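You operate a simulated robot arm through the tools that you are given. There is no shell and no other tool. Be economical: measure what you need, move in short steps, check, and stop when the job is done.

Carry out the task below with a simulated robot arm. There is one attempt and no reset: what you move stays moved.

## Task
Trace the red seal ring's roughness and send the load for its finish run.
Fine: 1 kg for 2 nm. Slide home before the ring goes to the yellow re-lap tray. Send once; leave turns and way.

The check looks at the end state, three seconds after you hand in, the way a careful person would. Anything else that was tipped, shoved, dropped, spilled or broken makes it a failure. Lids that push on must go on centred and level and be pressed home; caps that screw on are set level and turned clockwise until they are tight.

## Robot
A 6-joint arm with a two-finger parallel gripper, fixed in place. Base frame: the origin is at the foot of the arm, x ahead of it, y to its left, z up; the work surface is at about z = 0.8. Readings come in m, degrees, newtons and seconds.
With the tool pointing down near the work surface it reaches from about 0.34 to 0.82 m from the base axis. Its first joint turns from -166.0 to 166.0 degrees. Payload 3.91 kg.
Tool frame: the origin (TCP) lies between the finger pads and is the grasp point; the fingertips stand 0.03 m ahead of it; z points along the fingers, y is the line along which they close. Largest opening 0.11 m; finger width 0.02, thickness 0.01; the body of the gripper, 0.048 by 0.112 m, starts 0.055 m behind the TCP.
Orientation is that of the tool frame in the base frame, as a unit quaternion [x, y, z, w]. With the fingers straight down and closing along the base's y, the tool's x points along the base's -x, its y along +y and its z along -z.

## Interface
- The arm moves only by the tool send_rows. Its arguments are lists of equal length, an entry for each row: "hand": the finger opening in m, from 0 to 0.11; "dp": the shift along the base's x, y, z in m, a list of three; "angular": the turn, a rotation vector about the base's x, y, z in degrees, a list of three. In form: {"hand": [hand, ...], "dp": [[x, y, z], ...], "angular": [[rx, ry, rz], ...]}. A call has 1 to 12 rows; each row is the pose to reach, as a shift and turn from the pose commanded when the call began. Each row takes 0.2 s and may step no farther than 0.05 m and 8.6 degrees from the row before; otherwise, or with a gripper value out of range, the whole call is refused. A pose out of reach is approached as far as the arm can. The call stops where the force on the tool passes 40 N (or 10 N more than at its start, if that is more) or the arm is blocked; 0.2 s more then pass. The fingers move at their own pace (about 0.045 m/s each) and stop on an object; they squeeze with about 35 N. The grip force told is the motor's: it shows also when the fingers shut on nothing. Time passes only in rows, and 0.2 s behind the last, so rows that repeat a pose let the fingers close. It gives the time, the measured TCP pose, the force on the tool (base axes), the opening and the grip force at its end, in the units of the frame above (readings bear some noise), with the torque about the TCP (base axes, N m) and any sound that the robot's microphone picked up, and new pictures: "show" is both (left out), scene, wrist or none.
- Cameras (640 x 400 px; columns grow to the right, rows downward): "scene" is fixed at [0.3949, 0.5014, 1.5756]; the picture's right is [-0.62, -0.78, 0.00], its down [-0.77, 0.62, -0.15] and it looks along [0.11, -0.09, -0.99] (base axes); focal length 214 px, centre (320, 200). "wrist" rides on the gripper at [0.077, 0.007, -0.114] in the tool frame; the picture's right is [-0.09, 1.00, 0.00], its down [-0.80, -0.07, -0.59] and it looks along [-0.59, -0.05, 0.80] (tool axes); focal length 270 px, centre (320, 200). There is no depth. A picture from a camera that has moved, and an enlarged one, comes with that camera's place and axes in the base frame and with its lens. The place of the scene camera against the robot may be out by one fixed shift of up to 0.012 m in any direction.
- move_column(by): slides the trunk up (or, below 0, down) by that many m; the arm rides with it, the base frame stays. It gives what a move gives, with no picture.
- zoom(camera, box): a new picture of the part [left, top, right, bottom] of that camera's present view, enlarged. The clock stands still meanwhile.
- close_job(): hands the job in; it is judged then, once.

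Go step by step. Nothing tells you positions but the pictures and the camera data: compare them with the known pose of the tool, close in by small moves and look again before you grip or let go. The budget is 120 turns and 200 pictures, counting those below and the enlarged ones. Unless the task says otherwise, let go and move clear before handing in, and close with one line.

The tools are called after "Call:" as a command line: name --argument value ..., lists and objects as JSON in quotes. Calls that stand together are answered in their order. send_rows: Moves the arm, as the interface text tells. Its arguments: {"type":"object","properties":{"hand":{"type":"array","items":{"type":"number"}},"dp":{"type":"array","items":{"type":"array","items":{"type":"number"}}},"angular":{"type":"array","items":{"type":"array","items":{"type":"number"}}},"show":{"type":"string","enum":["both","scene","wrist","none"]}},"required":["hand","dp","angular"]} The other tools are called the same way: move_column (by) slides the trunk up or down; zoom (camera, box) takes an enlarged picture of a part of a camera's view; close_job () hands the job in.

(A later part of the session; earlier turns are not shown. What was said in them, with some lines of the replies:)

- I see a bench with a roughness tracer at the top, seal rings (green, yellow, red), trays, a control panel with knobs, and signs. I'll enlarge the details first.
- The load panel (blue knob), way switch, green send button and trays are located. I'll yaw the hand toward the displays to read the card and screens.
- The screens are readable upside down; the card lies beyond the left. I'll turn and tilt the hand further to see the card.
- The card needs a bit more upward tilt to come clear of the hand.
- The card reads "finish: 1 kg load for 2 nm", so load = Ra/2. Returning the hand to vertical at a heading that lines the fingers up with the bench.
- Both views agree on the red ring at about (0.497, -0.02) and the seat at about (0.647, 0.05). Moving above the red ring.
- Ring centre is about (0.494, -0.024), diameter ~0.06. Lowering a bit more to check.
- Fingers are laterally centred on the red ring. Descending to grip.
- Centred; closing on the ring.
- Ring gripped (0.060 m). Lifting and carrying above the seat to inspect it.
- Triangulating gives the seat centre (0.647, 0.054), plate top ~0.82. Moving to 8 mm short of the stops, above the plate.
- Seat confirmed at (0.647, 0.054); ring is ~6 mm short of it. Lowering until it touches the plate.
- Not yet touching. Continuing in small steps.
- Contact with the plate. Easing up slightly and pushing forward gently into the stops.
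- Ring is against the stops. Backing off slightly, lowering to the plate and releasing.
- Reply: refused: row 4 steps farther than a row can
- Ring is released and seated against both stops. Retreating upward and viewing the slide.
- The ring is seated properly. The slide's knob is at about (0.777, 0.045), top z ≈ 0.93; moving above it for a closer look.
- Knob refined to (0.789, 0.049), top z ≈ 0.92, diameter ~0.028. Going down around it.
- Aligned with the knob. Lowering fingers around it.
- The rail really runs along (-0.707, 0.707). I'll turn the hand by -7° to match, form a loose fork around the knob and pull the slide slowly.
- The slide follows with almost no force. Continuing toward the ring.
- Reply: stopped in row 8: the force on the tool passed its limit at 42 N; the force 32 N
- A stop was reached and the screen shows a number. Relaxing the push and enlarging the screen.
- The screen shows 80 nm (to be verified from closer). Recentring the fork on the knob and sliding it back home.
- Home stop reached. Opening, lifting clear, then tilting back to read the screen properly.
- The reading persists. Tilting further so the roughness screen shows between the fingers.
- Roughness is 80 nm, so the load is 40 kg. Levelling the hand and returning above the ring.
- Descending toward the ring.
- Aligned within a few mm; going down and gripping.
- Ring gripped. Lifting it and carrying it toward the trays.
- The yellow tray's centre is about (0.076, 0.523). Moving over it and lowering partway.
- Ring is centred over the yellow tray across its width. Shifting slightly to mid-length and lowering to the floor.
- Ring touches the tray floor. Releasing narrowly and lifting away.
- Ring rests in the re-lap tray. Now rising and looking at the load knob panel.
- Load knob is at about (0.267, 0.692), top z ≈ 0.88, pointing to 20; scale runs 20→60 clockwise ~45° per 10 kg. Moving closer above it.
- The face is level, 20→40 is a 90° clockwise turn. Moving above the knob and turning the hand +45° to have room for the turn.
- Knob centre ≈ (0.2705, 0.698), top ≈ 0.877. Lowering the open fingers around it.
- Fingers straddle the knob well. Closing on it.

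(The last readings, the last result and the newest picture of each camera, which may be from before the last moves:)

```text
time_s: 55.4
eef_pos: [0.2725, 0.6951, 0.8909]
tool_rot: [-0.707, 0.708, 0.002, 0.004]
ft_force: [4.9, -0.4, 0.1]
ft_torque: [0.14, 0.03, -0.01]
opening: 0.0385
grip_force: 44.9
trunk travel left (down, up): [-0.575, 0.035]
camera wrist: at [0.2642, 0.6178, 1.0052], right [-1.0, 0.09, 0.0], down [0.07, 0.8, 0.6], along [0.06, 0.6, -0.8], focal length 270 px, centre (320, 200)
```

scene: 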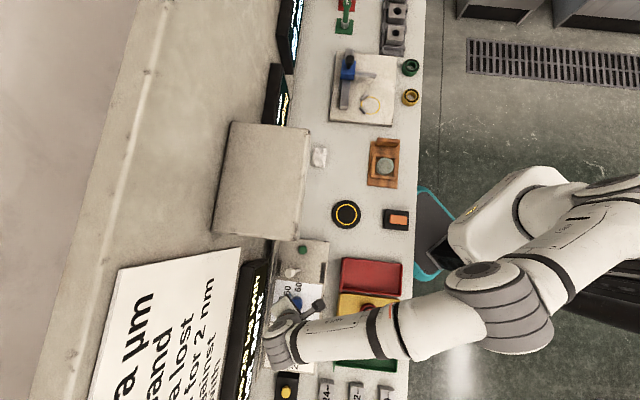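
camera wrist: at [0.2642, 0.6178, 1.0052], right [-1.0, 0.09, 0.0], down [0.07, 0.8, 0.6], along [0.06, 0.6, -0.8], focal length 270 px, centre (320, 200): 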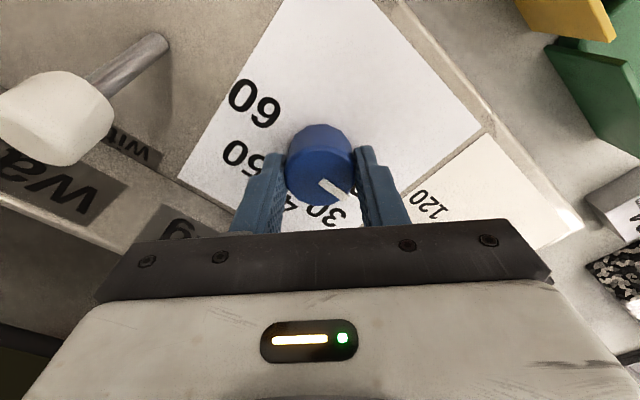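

Gripped. Turning clockwise 45° first and checking.

Call:
send_rows --hand '[0.03, 0.03, 0.03, 0.03, 0.03, 0.03, 0.03]' --dp '[[0.001, 0, 0], [0.001, 0, 0], [0.001, 0, 0], [0.001, 0, 0], [0.001, 0, 0], [0.001, 0, 0], [0.001, 0, 0]]' --angular '[[0, 0, -6], [0, 0, -13], [0, 0, -20], [0, 0, -27], [0, 0, -34], [0, 0, -40], [0, 0, -45]]' --show "both"

Call:
zoom --camera "wrist" --box '[220, 90, 420, 240]'

```text
time_s: 57.0
eef_pos: [0.2715, 0.6951, 0.8898]
tool_rot: [-0.38, 0.925, 0.001, 0.005]
ft_force: [1.8, 4.4, 4.0]
ft_torque: [0.43, 0.39, 0.01]
opening: 0.0386
grip_force: 45.5
trunk travel left (down, up): [-0.575, 0.035]
camera wrist: at [0.2106, 0.6459, 1.0051], right [-0.64, 0.77, 0.0], down [0.61, 0.51, 0.6], along [0.46, 0.38, -0.8], focal length 270 px, centre (320, 200)
```

scene: 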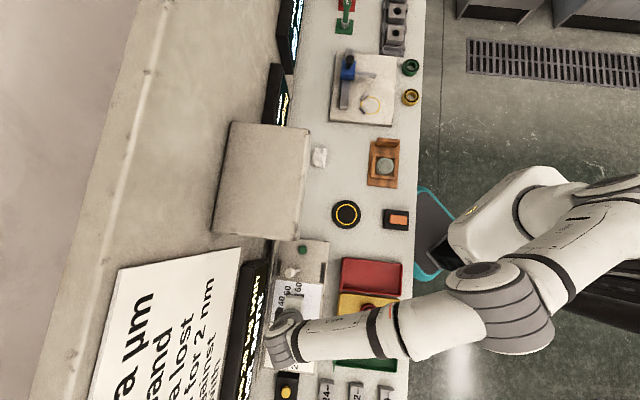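
wrist: 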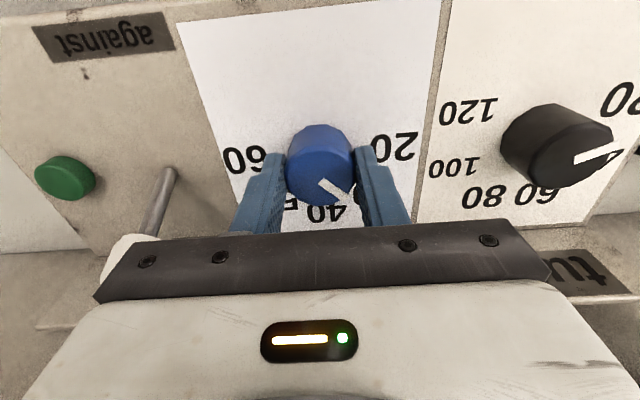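

```text
2.67 times, centred on (320, 165) of wrist
camera zoom: at [0.2106, 0.6459, 1.0051], right [-0.64, 0.77, 0.0], down [0.61, 0.51, 0.6], along [0.46, 0.38, -0.8], focal length 721 px, centre (320, 293)
```

zoom: 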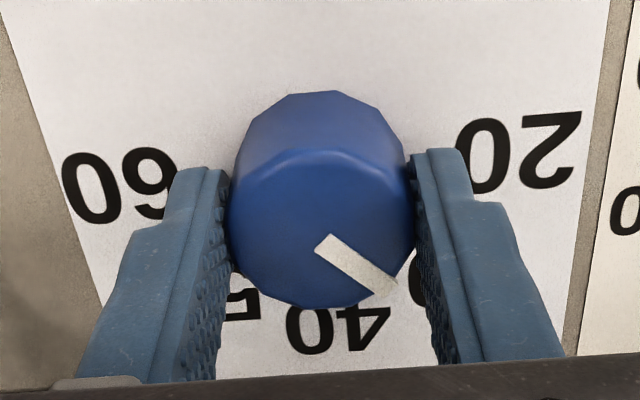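

The knob follows; pointer now at 30. Turning another 45°.

Call:
send_rows --hand '[0.03, 0.03, 0.03, 0.03, 0.03, 0.03, 0.03]' --dp '[[0.0005, 0.0005, 0], [0.0005, 0.0005, 0], [0.0005, 0.0005, 0], [0.0005, 0.0005, 0], [0.0005, 0.0005, 0], [0.0005, 0.0005, 0], [0.0005, 0.0005, 0]]' --angular '[[0, 0, -6], [0, 0, -13], [0, 0, -20], [0, 0, -27], [0, 0, -34], [0, 0, -40], [0, 0, -45]]' --show "both"

Call:
zoom --camera "wrist" --box '[220, 90, 420, 240]'

Call:
zoom --camera "scene" --box '[200, 230, 360, 400]'

```text
time_s: 58.6
eef_pos: [0.2717, 0.6961, 0.8904]
tool_rot: [0.002, 1.0, -0.001, 0.003]
ft_force: [-0.5, 7.3, 5.9]
ft_torque: [0.47, -0.11, 0.01]
opening: 0.0382
grip_force: 45.2
trunk travel left (down, up): [-0.575, 0.035]
camera wrist: at [0.1928, 0.7038, 1.0051], right [0.09, 1.0, 0.0], down [0.8, -0.07, 0.6], along [0.6, -0.06, -0.8], focal length 270 px, centre (320, 200)
```

scene: 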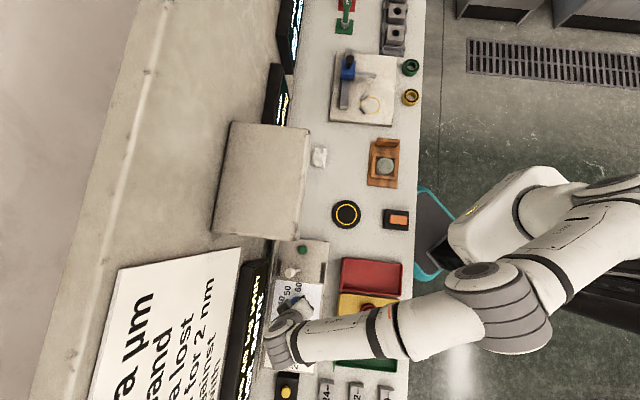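
wrist: 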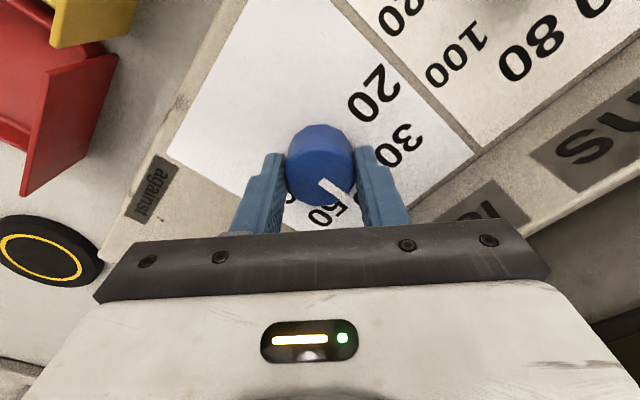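

```text
2.67 times, centred on (320, 165) of wrist
camera zoom: at [0.1928, 0.7038, 1.0051], right [0.09, 1.0, 0.0], down [0.8, -0.07, 0.6], along [0.6, -0.06, -0.8], focal length 721 px, centre (320, 293)
```

zoom: 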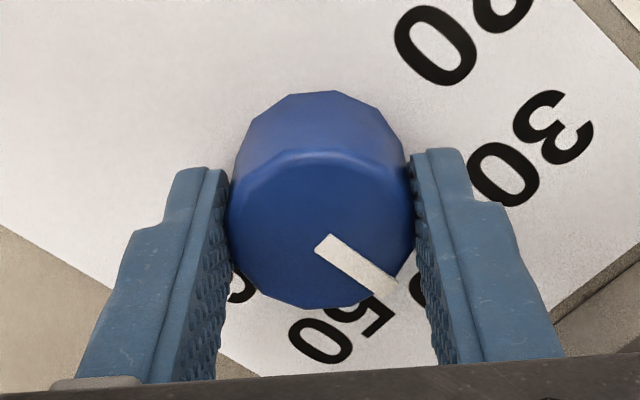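

```text
2.35 times, centred on (280, 315) of scene
camera zoom: at [0.3949, 0.5014, 1.5756], right [-0.62, -0.78, 0.0], down [-0.77, 0.62, -0.15], along [0.11, -0.09, -0.99], focal length 505 px, centre (414, -71)
```

zoom: 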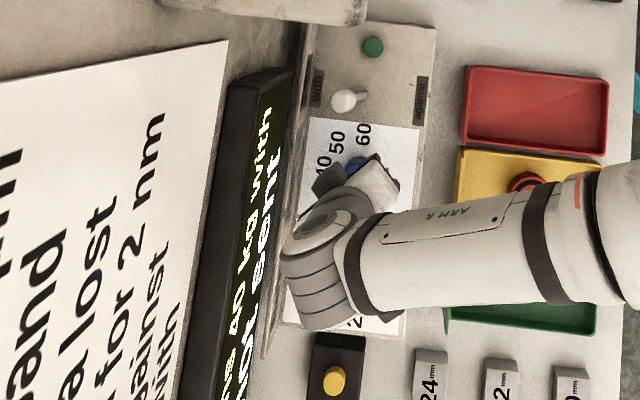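

The screen now reads "…40 kg with / not sent". Releasing the knob, lifting, and turning the hand back.

Call:
send_rows --hand '[0.05, 0.06, 0.06, 0.06, 0.06, 0.06, 0.06]' --dp '[[0, 0, 0], [0, 0, 0], [0, 0, 0.02], [0, 0, 0.05], [0, 0, 0.09], [0, 0, 0.12], [-0.02, -0.02, 0.15]]' --angular '[[0, 0, 0], [0, 0, 0], [0, 0, 0], [0, 0, 0], [0, 0, 0], [0, 0, 0], [0, 0, 6]]' --show "none"

Call:
send_rows --hand '[0.04, 0.02, 0, 0, 0]' --dp '[[0.01, -0.02, 0], [0.02, -0.03, 0], [0.03, -0.04, 0], [0.03, -0.05, 0], [0.03, -0.06, 0]]' --angular '[[0, 0, 8], [0, 0, 16], [0, 0, 24], [0, 0, 32], [0, 0, 39]]' --show "both"

Call:
zoom --camera "wrist" --box '[160, 60, 480, 240]'

Call:
zoom --camera "scene" --box '[200, 230, 360, 400]'

```text
time_s: 60.2
eef_pos: [0.2502, 0.6763, 1.0401]
tool_rot: [-0.051, 0.999, -0.001, 0.004]
ft_force: [0.7, 0.1, -0.8]
ft_torque: [0.03, -0.01, 0.0]
opening: 0.0599
grip_force: 0.0
trunk travel left (down, up): [-0.575, 0.035]
```

```text
time_s: 61.4
eef_pos: [0.283, 0.6144, 1.0388]
tool_rot: [-0.383, 0.924, 0.001, 0.004]
ft_force: [-0.1, 0.6, 0.2]
ft_torque: [0.01, 0.02, -0.03]
opening: 0.0002
grip_force: 34.9
trunk travel left (down, up): [-0.575, 0.035]
camera wrist: at [0.2213, 0.565, 1.1537], right [-0.64, 0.77, 0.0], down [0.61, 0.51, 0.6], along [0.46, 0.38, -0.8], focal length 270 px, centre (320, 200)
```

scene: 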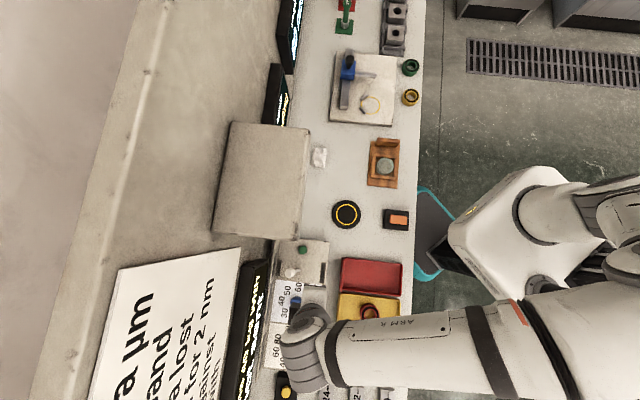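
wrist: 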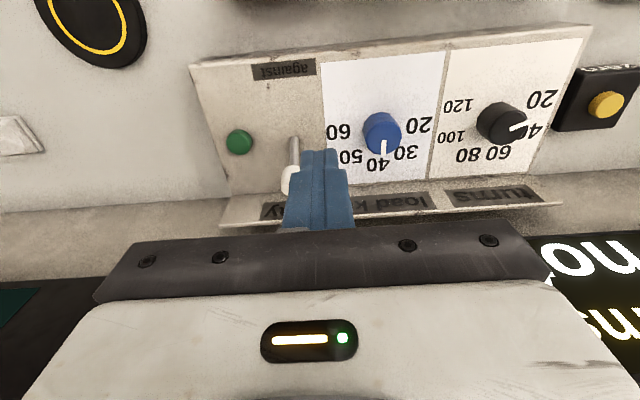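

```text
2.00 times, centred on (320, 150) of wrist
camera zoom: at [0.2213, 0.565, 1.1537], right [-0.64, 0.77, 0.0], down [0.61, 0.51, 0.6], along [0.46, 0.38, -0.8], focal length 541 px, centre (320, 300)
```

zoom: 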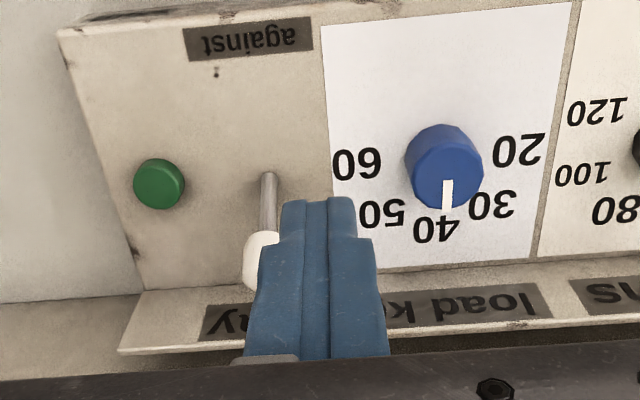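

```text
2.35 times, centred on (280, 315) of scene
camera zoom: at [0.3949, 0.5014, 1.5756], right [-0.62, -0.78, 0.0], down [-0.77, 0.62, -0.15], along [0.11, -0.09, -0.99], focal length 505 px, centre (414, -71)
```

zoom: 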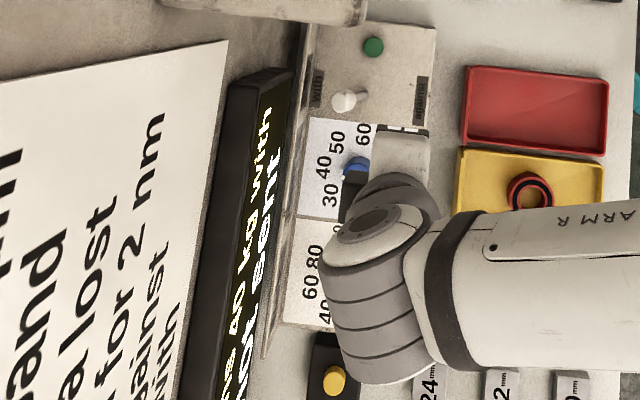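

Pointer sits on 40. The green send button is at about (0.383, 0.579, 0.86); fingers are closed for pressing, and I'll approach it low from the robot's side, clear of the overhead box and lever.

Call:
send_rows --hand '[0, 0, 0, 0]' --dp '[[0.018, -0.03, -0.02], [0.036, -0.05, -0.04], [0.054, -0.06, -0.06], [0.072, -0.063, -0.075]]' --angular '[[0, 0, 0], [0, 0, 0], [0, 0, 0], [0, 0, 0]]' --show "both"

Call:
zoom --camera "scene" --box '[200, 200, 360, 330]'

```text
time_s: 62.4
eef_pos: [0.353, 0.5531, 0.9635]
tool_rot: [-0.382, 0.924, 0.001, 0.003]
ft_force: [0.2, -0.3, 1.1]
ft_torque: [0.02, 0.04, -0.01]
opening: 0.0
grip_force: 34.5
trunk travel left (down, up): [-0.575, 0.035]
camera wrist: at [0.2926, 0.5027, 1.0787], right [-0.64, 0.77, 0.0], down [0.61, 0.51, 0.6], along [0.46, 0.38, -0.8], focal length 270 px, centre (320, 200)
```

scene: 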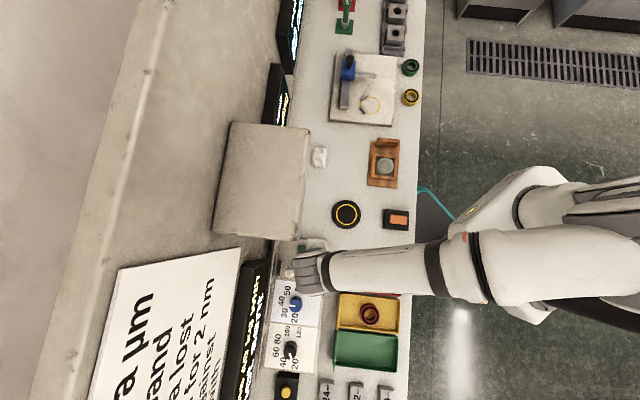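
wrist: 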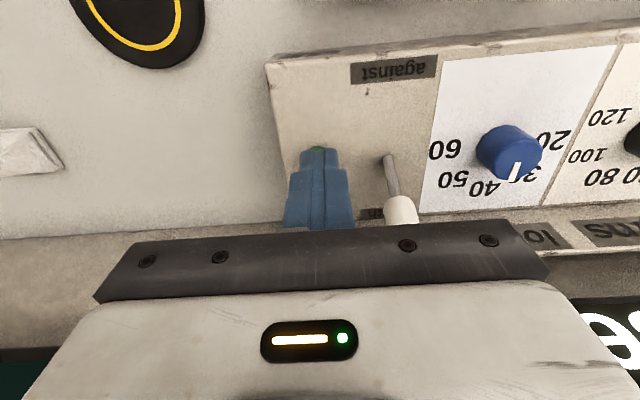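

```text
3.08 times, centred on (280, 265) of scene
camera zoom: at [0.3949, 0.5014, 1.5756], right [-0.62, -0.78, 0.0], down [-0.77, 0.62, -0.15], along [0.11, -0.09, -0.99], focal length 660 px, centre (443, 0)
```

zoom: 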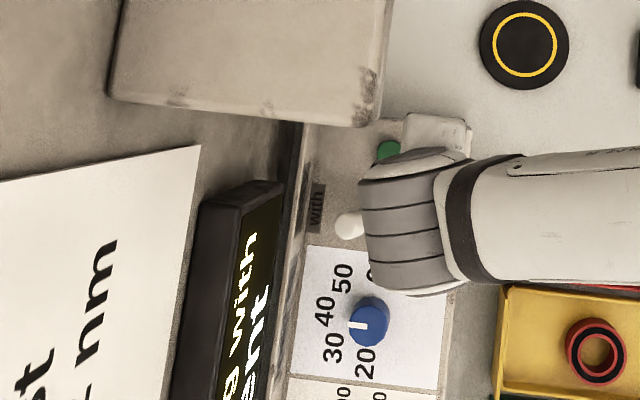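

Clearances to the box (bottom ≈1.2 m) look fine. Moving over the button.

Call:
send_rows --hand '[0, 0, 0]' --dp '[[0.015, 0.013, -0.01], [0.03, 0.026, -0.02], [0.03, 0.026, -0.045]]' --angular '[[0, 0, 0], [0, 0, 0], [0, 0, 0]]' --show "both"

Call:
zoom --camera "wrist" --box '[220, 60, 460, 240]'

Call:
zoom --camera "scene" --box '[240, 220, 340, 320]'

```text
time_s: 63.2
eef_pos: [0.3833, 0.5771, 0.9193]
tool_rot: [-0.382, 0.924, 0.0, 0.004]
ft_force: [-0.1, -0.5, 0.3]
ft_torque: [-0.03, 0.01, 0.01]
opening: 0.0
grip_force: 35.0
trunk travel left (down, up): [-0.575, 0.035]
camera wrist: at [0.3219, 0.5272, 1.0343], right [-0.64, 0.77, 0.0], down [0.61, 0.51, 0.6], along [0.46, 0.38, -0.8], focal length 270 px, centre (320, 200)
```

scene: 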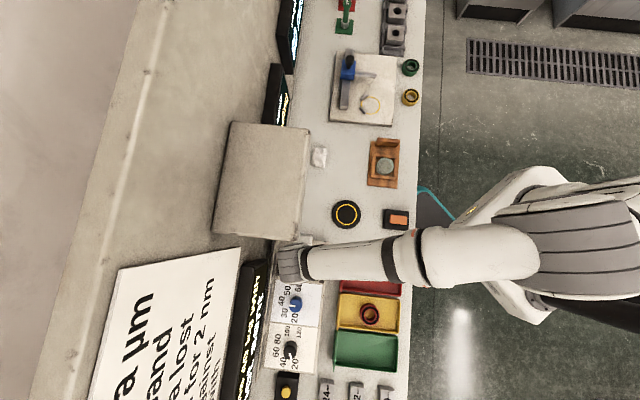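
wrist: 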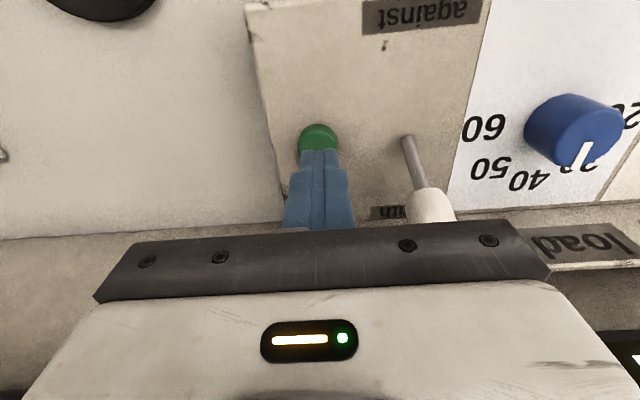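

```text
2.22 times, centred on (340, 150) of wrist
camera zoom: at [0.3219, 0.5272, 1.0343], right [-0.64, 0.77, 0.0], down [0.61, 0.51, 0.6], along [0.46, 0.38, -0.8], focal length 601 px, centre (276, 311)
```

zoom: 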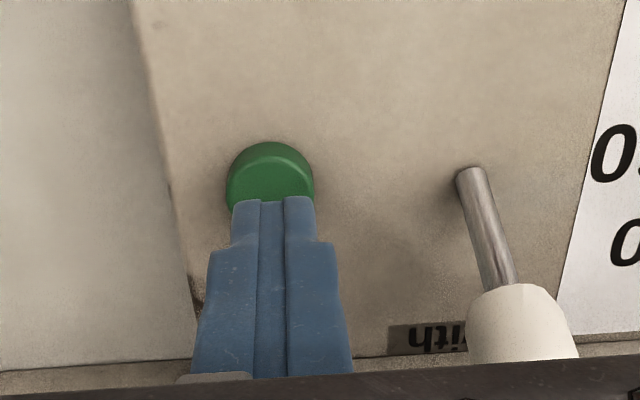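

```text
4.00 times, centred on (290, 270) of scene
camera zoom: at [0.3949, 0.5014, 1.5756], right [-0.62, -0.78, 0.0], down [-0.77, 0.62, -0.15], along [0.11, -0.09, -0.99], focal length 858 px, centre (440, -80)
```

zoom: 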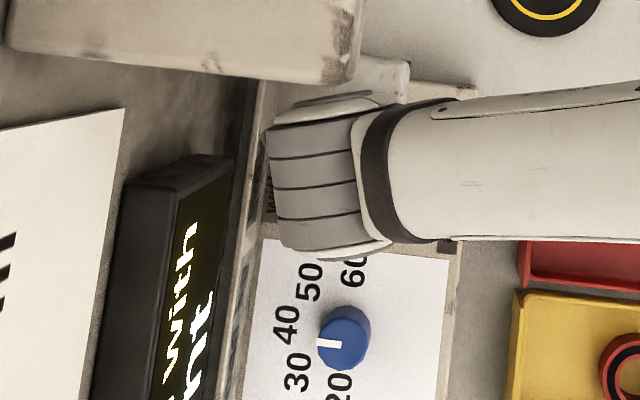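

Fingertips are right over the button. Pressing down in small steps.

Call:
send_rows --hand '[0, 0, 0, 0, 0]' --dp '[[0, 0, -0.006], [0, 0, -0.012], [0, 0, -0.016], [0, 0, -0.019], [0, 0, -0.022]]' --angular '[[0, 0, 0], [0, 0, 0], [0, 0, 0], [0, 0, 0], [0, 0, 0]]' --show "scene"

Call:
zoom --camera "scene" --box '[200, 230, 300, 400]'

```text
time_s: 64.4
eef_pos: [0.3831, 0.5778, 0.8976]
tool_rot: [-0.382, 0.924, 0.0, 0.004]
ft_force: [0.4, 0.4, -0.3]
ft_torque: [0.0, 0.0, 0.01]
opening: 0.0
grip_force: 34.7
trunk travel left (down, up): [-0.575, 0.035]
```

scene: 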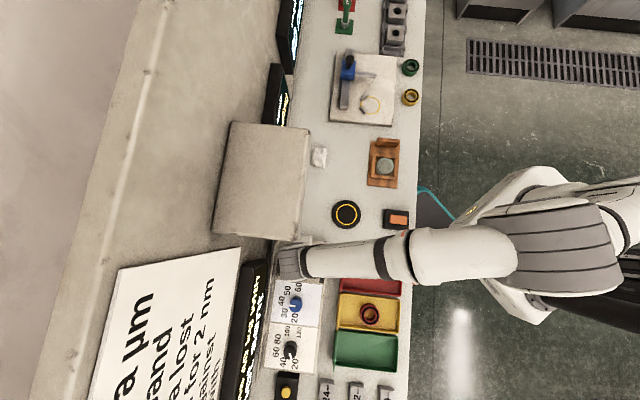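

```text
2.35 times, centred on (250, 315) of scene
camera zoom: at [0.3949, 0.5014, 1.5756], right [-0.62, -0.78, 0.0], down [-0.77, 0.62, -0.15], along [0.11, -0.09, -0.99], focal length 505 px, centre (485, -71)
```

zoom: 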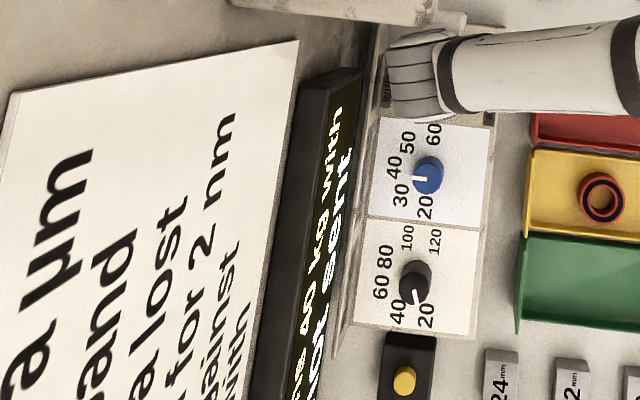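

Not touching yet (tips at 0.868). Continuing down in 2–3 mm steps.

Call:
send_rows --hand '[0, 0, 0]' --dp '[[0, 0, -0.003], [0, 0, -0.006], [0, 0, -0.008]]' --angular '[[0, 0, 0], [0, 0, 0], [0, 0, 0]]' --show "none"

Call:
zoom --camera "scene" --box '[200, 230, 300, 400]'

```text
time_s: 65.2
eef_pos: [0.383, 0.5789, 0.8903]
tool_rot: [-0.382, 0.924, 0.001, 0.005]
ft_force: [0.1, 0.2, 2.3]
ft_torque: [0.02, 0.03, -0.02]
opening: 0.0001
grip_force: 35.6
trunk travel left (down, up): [-0.575, 0.035]
```

```text
2.35 times, centred on (250, 315) of scene
camera zoom: at [0.3949, 0.5014, 1.5756], right [-0.62, -0.78, 0.0], down [-0.77, 0.62, -0.15], along [0.11, -0.09, -0.99], focal length 505 px, centre (485, -71)
```

zoom: 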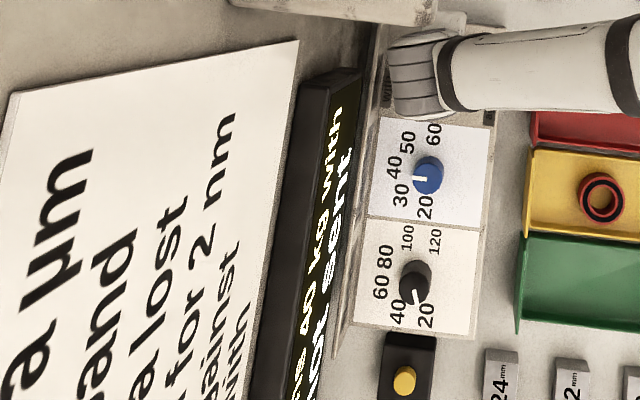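

Contact is beginning (2.3 N). Pressing a little further.

Call:
send_rows --hand '[0, 0, 0]' --dp '[[0, 0, -0.002], [0, 0, -0.004], [0, 0, -0.004]]' --angular '[[0, 0, 0], [0, 0, 0], [0, 0, 0]]' --show "none"

Call:
zoom --camera "scene" --box '[200, 230, 300, 400]'

```text
time_s: 66.0
eef_pos: [0.3838, 0.5781, 0.8866]
tool_rot: [-0.382, 0.924, 0.001, 0.005]
ft_force: [2.5, -1.6, 6.2]
ft_torque: [-0.08, -0.03, 0.01]
opening: 0.0
grip_force: 34.9
trunk travel left (down, up): [-0.575, 0.035]
heard: click
```

```text
2.35 times, centred on (250, 315) of scene
camera zoom: at [0.3949, 0.5014, 1.5756], right [-0.62, -0.78, 0.0], down [-0.77, 0.62, -0.15], along [0.11, -0.09, -0.99], focal length 505 px, centre (485, -71)
```

zoom: 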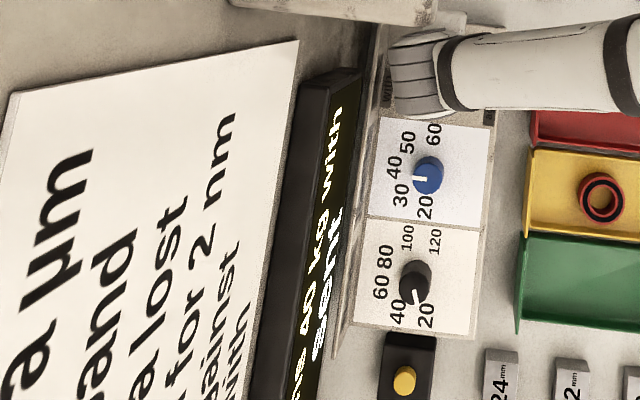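

A click was heard and the screen changed to "sent". Lifting off and backing away toward the robot.

Call:
send_rows --hand '[0, 0, 0, 0, 0, 0, 0, 0]' --dp '[[0, 0, 0.02], [0, 0, 0.05], [-0.02, -0.02, 0.07], [-0.045, -0.045, 0.09], [-0.07, -0.07, 0.12], [-0.08, -0.1, 0.15], [-0.08, -0.13, 0.18], [-0.08, -0.16, 0.2]]' --angular '[[0, 0, 0], [0, 0, 0], [0, 0, 0], [0, 0, 0], [0, 0, 0], [0, 0, 0], [0, 0, 0], [0, 0, 0]]' --show "both"

Call:
zoom --camera "scene" --box '[220, 230, 420, 400]'

Call:
zoom --camera "scene" --box '[260, 20, 430, 130]'

```text
time_s: 67.8
eef_pos: [0.3034, 0.4167, 1.0865]
tool_rot: [-0.383, 0.924, 0.001, 0.005]
ft_force: [0.0, -0.6, 0.5]
ft_torque: [0.01, 0.01, 0.03]
opening: 0.0002
grip_force: 34.6
trunk travel left (down, up): [-0.575, 0.035]
camera wrist: at [0.242, 0.3675, 1.2021], right [-0.64, 0.77, 0.0], down [0.61, 0.51, 0.6], along [0.46, 0.38, -0.8], focal length 270 px, centre (320, 200)
```

scene: 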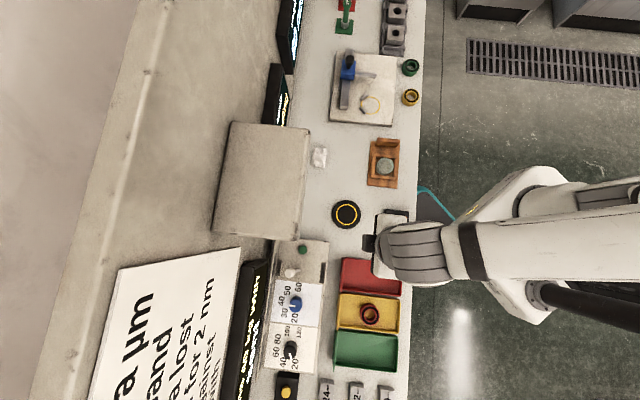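
wrist: 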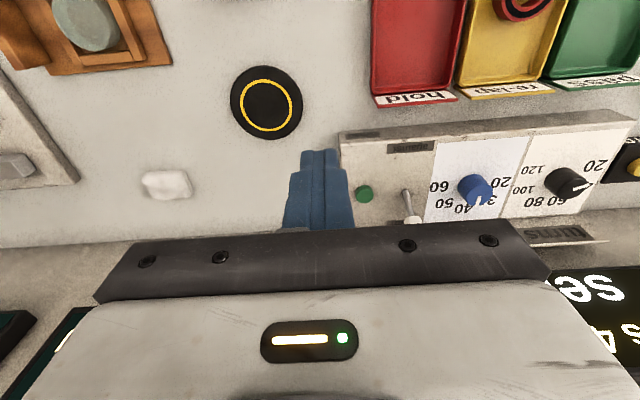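

```text
2.35 times, centred on (320, 315) of scene
camera zoom: at [0.3949, 0.5014, 1.5756], right [-0.62, -0.78, 0.0], down [-0.77, 0.62, -0.15], along [0.11, -0.09, -0.99], focal length 505 px, centre (320, -71)
```

zoom: 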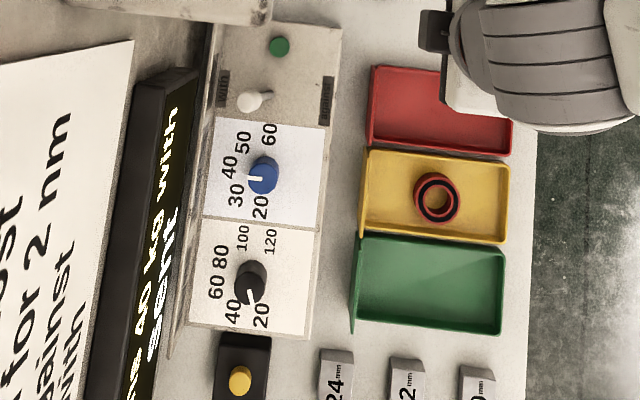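

```text
3.64 times, centred on (345, 75) of scene
camera zoom: at [0.3949, 0.5014, 1.5756], right [-0.62, -0.78, 0.0], down [-0.77, 0.62, -0.15], along [0.11, -0.09, -0.99], focal length 780 px, centre (229, 654)
```

zoom: 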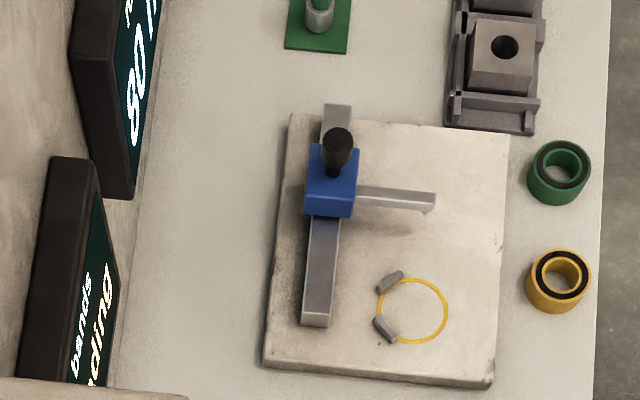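

The slide is home, the red ring lies in the yellow tray, and the screen reads 40 kg, sent; turns and way are unchanged. Handing in.

Call:
close_job

```text
The job is handed in.
```

The red ring traced at 80 nm, so I set the load to 40 kg and sent it once. The slide is home, the ring is in the yellow re-lap tray, and turns and way are unchanged.
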